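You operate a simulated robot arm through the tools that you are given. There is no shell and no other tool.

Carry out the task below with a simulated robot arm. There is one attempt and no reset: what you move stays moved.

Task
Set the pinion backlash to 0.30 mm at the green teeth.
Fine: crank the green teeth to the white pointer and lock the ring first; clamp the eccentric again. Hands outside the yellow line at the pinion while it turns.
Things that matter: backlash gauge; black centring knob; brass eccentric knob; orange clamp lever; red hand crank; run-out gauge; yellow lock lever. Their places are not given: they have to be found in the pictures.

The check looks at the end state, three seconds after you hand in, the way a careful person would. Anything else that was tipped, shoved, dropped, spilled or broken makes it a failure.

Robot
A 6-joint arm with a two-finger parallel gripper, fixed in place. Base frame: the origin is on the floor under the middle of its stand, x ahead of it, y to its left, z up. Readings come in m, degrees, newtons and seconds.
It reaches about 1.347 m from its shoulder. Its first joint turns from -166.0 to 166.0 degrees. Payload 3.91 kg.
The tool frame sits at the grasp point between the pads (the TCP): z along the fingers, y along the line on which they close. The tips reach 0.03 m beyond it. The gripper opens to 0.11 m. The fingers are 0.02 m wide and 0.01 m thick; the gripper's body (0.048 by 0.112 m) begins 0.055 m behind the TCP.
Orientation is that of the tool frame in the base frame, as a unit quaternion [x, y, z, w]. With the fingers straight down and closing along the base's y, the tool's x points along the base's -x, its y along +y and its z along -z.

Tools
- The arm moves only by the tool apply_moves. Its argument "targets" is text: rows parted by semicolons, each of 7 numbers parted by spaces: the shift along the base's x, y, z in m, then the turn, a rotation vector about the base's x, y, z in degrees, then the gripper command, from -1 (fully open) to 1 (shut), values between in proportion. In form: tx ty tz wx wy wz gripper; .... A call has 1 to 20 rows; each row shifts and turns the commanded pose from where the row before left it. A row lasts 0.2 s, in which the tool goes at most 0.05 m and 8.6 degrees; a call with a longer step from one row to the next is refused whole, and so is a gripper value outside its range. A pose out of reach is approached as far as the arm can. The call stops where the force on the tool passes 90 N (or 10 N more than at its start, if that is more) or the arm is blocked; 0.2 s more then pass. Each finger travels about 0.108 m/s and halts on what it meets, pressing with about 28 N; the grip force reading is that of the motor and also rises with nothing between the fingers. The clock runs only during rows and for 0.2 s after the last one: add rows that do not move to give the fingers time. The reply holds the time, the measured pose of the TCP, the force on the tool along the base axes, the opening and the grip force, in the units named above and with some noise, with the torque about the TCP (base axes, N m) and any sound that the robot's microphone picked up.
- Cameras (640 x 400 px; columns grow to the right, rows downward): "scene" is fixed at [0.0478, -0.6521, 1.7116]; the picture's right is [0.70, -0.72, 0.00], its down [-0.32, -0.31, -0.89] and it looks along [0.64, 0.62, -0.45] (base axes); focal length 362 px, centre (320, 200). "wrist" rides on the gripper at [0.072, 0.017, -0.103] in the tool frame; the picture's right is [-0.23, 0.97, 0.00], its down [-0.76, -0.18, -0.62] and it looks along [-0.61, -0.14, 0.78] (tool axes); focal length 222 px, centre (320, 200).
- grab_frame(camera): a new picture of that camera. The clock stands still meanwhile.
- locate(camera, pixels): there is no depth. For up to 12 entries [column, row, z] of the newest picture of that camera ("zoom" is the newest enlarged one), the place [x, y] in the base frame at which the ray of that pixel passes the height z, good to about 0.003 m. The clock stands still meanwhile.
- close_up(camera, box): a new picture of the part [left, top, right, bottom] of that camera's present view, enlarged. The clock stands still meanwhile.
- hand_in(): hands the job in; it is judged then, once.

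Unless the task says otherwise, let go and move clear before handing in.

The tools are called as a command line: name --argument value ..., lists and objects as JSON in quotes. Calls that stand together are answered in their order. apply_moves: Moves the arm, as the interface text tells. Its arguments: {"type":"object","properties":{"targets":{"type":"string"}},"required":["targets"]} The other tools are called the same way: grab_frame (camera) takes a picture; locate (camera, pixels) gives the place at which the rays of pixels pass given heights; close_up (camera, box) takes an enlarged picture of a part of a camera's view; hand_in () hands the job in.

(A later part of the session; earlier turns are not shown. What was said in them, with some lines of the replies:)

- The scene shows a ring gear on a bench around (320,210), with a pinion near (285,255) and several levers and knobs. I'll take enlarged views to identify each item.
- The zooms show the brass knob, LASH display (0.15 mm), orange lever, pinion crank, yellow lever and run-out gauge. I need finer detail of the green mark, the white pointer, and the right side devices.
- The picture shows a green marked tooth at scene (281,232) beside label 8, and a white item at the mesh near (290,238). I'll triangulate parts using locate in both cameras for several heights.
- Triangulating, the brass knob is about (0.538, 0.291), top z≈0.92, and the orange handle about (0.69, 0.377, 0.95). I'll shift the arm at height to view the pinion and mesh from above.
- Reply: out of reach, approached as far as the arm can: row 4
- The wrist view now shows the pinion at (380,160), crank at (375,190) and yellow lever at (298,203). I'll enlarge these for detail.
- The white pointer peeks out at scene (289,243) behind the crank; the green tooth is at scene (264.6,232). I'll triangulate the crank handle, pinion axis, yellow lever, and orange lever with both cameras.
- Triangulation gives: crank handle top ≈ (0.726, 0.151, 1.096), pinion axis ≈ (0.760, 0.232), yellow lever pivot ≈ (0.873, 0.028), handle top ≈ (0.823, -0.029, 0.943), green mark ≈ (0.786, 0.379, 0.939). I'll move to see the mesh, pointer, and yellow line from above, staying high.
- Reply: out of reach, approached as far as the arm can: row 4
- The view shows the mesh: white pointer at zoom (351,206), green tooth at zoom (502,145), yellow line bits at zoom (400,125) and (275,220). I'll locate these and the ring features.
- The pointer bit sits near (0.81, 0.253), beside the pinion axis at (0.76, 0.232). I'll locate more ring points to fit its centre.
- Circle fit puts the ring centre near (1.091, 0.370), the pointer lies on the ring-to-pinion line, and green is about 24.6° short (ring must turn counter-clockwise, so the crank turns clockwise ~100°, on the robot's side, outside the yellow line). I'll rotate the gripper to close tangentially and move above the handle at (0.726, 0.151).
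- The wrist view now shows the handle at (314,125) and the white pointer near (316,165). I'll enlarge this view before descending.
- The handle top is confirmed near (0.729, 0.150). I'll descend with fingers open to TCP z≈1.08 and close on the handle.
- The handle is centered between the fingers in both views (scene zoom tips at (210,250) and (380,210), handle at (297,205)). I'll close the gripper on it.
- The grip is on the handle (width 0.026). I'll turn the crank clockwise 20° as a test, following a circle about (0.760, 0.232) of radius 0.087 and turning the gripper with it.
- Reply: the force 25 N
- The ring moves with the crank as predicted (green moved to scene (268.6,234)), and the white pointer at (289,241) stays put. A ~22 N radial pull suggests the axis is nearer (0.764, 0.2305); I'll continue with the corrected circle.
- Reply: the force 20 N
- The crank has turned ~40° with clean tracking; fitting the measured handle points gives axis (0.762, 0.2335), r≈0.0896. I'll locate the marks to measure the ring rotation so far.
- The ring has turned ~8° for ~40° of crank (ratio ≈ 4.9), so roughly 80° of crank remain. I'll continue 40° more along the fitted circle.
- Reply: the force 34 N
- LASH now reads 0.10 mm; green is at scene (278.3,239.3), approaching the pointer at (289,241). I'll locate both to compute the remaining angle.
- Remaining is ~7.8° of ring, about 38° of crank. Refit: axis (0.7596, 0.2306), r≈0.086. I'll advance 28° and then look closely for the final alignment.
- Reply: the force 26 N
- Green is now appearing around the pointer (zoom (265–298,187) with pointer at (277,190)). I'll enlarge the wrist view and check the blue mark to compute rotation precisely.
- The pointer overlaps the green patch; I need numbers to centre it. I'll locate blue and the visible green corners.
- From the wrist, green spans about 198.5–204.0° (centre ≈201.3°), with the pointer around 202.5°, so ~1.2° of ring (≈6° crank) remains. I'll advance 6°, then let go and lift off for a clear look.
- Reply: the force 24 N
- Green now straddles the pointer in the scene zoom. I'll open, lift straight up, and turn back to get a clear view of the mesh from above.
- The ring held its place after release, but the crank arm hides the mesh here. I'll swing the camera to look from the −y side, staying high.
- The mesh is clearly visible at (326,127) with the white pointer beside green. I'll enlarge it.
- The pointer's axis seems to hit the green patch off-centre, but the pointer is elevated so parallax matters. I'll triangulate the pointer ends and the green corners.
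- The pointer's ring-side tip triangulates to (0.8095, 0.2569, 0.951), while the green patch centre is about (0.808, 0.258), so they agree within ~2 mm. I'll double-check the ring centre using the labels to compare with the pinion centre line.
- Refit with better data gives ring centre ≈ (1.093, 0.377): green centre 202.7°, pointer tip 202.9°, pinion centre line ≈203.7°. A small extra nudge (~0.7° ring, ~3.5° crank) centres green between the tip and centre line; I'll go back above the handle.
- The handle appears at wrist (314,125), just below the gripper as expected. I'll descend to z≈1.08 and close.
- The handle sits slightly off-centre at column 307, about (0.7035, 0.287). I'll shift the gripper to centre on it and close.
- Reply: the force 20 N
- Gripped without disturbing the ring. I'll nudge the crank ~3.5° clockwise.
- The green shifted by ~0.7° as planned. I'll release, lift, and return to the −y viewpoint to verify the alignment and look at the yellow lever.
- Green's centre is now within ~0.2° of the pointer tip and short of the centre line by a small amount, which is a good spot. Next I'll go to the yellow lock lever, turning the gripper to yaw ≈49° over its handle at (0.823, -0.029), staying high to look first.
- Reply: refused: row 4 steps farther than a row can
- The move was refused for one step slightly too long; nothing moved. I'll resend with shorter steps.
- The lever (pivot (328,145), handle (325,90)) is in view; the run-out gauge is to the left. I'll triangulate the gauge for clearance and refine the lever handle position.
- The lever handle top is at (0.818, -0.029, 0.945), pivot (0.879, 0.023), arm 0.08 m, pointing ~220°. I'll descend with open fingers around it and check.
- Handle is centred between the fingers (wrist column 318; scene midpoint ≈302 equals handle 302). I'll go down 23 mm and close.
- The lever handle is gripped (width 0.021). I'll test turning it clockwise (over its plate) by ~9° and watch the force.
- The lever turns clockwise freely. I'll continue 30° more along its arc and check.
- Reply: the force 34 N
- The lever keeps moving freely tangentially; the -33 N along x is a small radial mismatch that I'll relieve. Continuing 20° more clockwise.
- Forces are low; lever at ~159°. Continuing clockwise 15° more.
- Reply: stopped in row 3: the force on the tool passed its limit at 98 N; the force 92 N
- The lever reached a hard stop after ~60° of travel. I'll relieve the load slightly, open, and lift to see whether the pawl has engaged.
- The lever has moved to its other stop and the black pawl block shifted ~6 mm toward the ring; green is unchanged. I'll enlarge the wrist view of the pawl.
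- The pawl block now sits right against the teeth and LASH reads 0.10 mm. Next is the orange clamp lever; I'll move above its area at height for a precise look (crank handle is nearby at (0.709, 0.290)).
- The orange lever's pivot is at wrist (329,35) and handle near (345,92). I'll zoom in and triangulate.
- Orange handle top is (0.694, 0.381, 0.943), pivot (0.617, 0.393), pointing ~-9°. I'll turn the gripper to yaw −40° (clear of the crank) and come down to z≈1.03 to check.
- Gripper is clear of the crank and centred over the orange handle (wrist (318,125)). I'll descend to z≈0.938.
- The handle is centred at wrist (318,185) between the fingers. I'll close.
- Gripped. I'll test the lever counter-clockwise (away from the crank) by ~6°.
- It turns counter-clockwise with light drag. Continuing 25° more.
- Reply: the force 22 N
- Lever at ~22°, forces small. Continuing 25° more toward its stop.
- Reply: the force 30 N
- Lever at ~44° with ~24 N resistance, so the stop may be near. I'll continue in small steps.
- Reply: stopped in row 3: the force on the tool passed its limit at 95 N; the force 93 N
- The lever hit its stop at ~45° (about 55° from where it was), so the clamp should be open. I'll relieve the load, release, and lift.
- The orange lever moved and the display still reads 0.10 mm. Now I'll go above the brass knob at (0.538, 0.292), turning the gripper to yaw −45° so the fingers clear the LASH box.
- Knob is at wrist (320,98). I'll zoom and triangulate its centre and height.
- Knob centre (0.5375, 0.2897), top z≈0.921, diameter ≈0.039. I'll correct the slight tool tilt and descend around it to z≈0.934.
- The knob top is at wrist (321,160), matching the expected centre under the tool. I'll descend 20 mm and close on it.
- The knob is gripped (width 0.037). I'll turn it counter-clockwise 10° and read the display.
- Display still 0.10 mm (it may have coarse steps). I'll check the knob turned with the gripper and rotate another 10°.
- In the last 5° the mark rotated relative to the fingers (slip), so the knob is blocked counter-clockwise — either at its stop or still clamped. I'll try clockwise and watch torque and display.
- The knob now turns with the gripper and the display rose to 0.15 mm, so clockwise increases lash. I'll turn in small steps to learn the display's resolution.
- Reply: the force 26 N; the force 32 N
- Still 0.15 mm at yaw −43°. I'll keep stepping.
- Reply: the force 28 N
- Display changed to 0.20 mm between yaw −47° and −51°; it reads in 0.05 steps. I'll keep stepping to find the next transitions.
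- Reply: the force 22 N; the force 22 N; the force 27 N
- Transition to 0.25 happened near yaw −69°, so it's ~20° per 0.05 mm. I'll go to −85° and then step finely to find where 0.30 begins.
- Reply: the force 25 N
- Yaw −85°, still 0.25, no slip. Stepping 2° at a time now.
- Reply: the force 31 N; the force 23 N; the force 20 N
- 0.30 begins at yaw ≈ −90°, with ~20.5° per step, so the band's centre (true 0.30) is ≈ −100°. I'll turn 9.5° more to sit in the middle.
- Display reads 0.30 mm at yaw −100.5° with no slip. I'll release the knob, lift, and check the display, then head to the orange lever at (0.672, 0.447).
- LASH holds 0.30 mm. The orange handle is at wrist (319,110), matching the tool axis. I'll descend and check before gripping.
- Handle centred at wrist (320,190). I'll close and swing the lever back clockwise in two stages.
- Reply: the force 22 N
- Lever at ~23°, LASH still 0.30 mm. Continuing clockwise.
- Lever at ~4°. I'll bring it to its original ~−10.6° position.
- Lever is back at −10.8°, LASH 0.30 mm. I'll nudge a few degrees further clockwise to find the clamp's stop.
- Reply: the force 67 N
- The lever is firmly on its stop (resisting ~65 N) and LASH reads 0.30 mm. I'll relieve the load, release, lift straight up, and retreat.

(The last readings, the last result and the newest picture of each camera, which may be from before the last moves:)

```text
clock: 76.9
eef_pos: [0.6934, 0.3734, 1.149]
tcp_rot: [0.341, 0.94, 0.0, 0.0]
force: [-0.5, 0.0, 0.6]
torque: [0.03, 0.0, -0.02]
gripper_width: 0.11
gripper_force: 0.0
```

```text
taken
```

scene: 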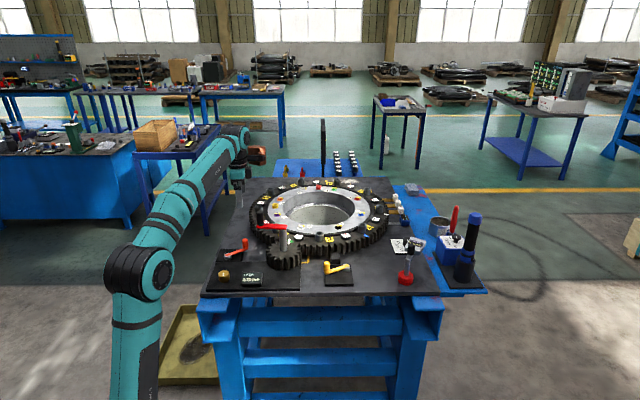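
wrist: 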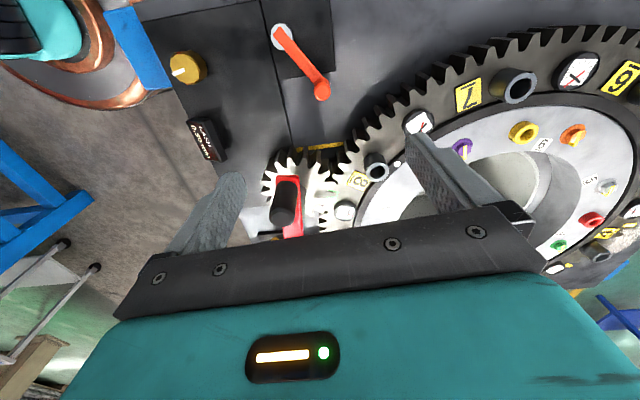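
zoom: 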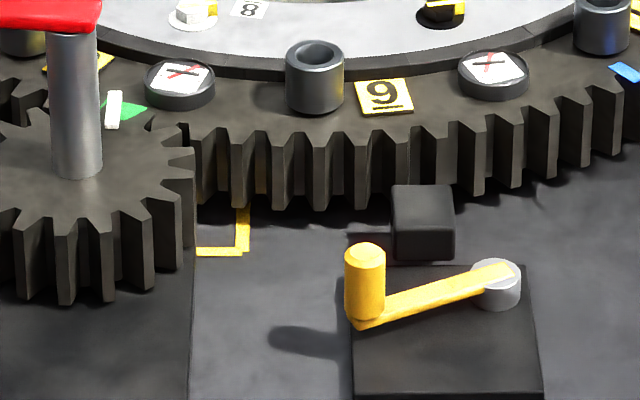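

Everything reads correctly: LASH 0.30 mm, orange lever back at its original stop, yellow lever locked. I'll retreat to near the start pose and do a last check of the green mark.

apply_moves --targets "-0.02 0 0.04 0 0 5 -1; -0.035 0 0.03 0 0 7 -1; -0.035 0 0.02 0 0 7 -1; -0.035 0 0.01 0 0 7 -1; -0.035 0 0.01 0 0 7 -1; -0.035 0 0.01 0 0 7 -1; -0.03 0 0 0 0 0 -1; 0 0 0 0 0 0 -1"

close_up --camera "scene" --box '[275, 230, 305, 250]'

close_up --camera "scene" --box '[200, 170, 480, 300]'

grab_frame --camera "wrist"

```text
clock: 78.7
eef_pos: [0.4651, 0.3707, 1.2671]
tcp_rot: [-0.001, 1.0, 0.0, -0.001]
force: [0.7, -0.5, -0.5]
torque: [-0.01, -0.01, 0.01]
gripper_width: 0.11
gripper_force: 0.1
```

```text
16.00 times, centred on (290, 240) of scene
```

zoom: 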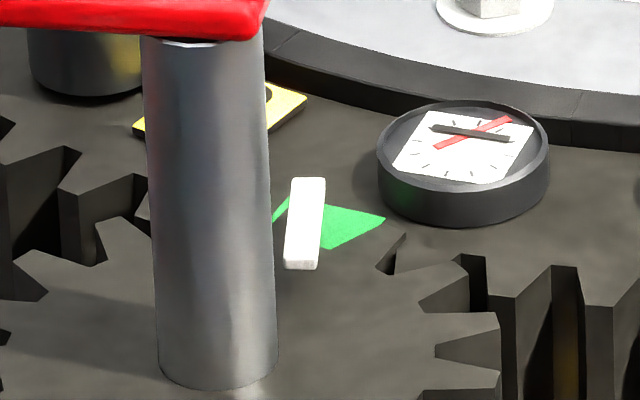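

```text
2.29 times, centred on (340, 235) of scene
```

zoom: 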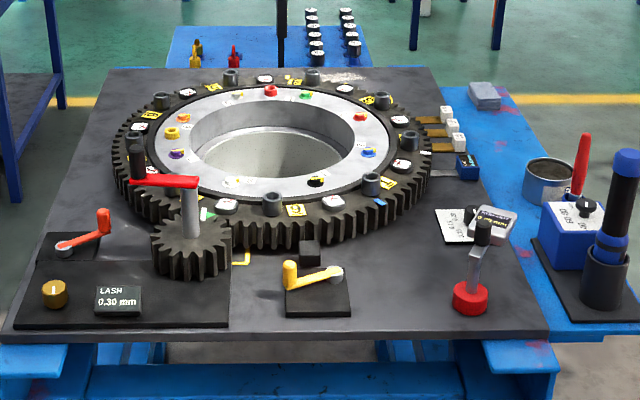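

```text
taken
```

wrist: 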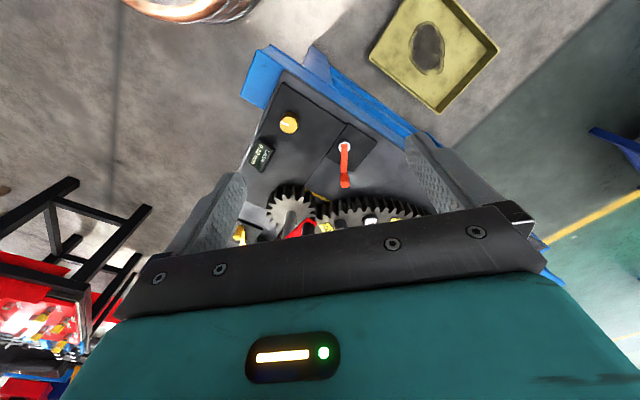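

The green mark is unchanged at the pointer, LASH 0.30 mm. I'll check the run-out gauge display and the pawl once more before handing in.

close_up --camera "scene" --box '[390, 220, 440, 260]'

close_up --camera "scene" --box '[325, 240, 365, 270]'

close_up --camera "scene" --box '[230, 255, 280, 295]'

```text
10.00 times, centred on (415, 240) of scene
```

zoom: 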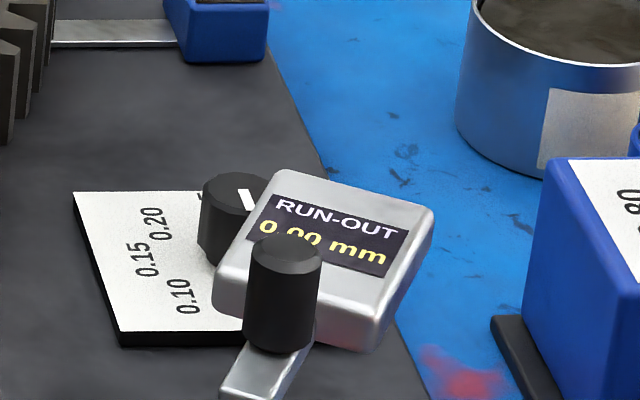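

```text
13.33 times, centred on (345, 255) of scene
```

zoom: 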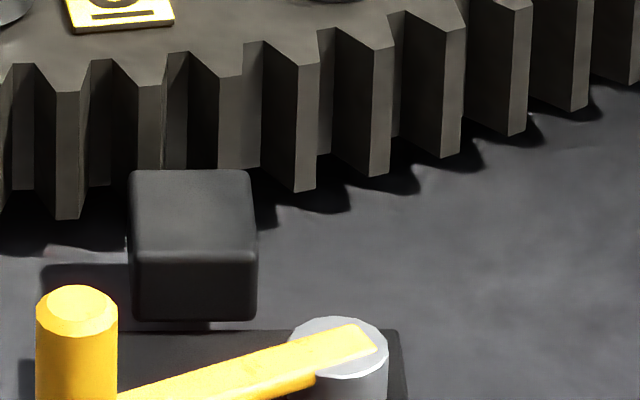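

```text
10.00 times, centred on (255, 275) of scene
```

zoom: 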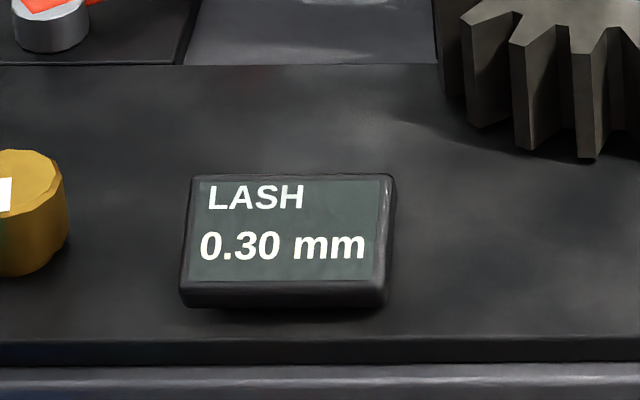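

The pictures show LASH at 0.30 mm and run-out unchanged at 0.00 mm. The pawl is against the teeth with the yellow lever thrown, the orange lever is on its stop, and green is at the white pointer. The arm is clear with the gripper open, so I'm handing in.

hand_in

```text
The job is handed in.
```

The pinion backlash gauge now reads 0.30 mm at the green teeth. The job is handed in, but I have no verdict back yet.

- **Alignment:** I cranked the green teeth round to the white pointer. They sit about 0.2° from the pointer tip by my measurements. The crank stayed on the robot's side of the pinion, outside the yellow line.
- **Ring lock:** The yellow lever is thrown to its stop and the black block has moved up against the teeth. I did not push the crank afterwards to prove the lock holds.
- **Backlash:** I unclamped the eccentric and turned the brass knob clockwise. The gauge only shows 0.05 mm steps, so I set the knob near the middle of the 0.30 band. The true value should be close to 0.30, assuming the gauge rounds to the nearest step.
- **Clamp:** The orange lever is back on its stop, and the reading stayed at 0.30 mm after clamping.
- **Other items:** The run-out gauge still reads 0.00 mm, and I did not touch the black centring knob. The gripper is open and the arm is back near its starting position.
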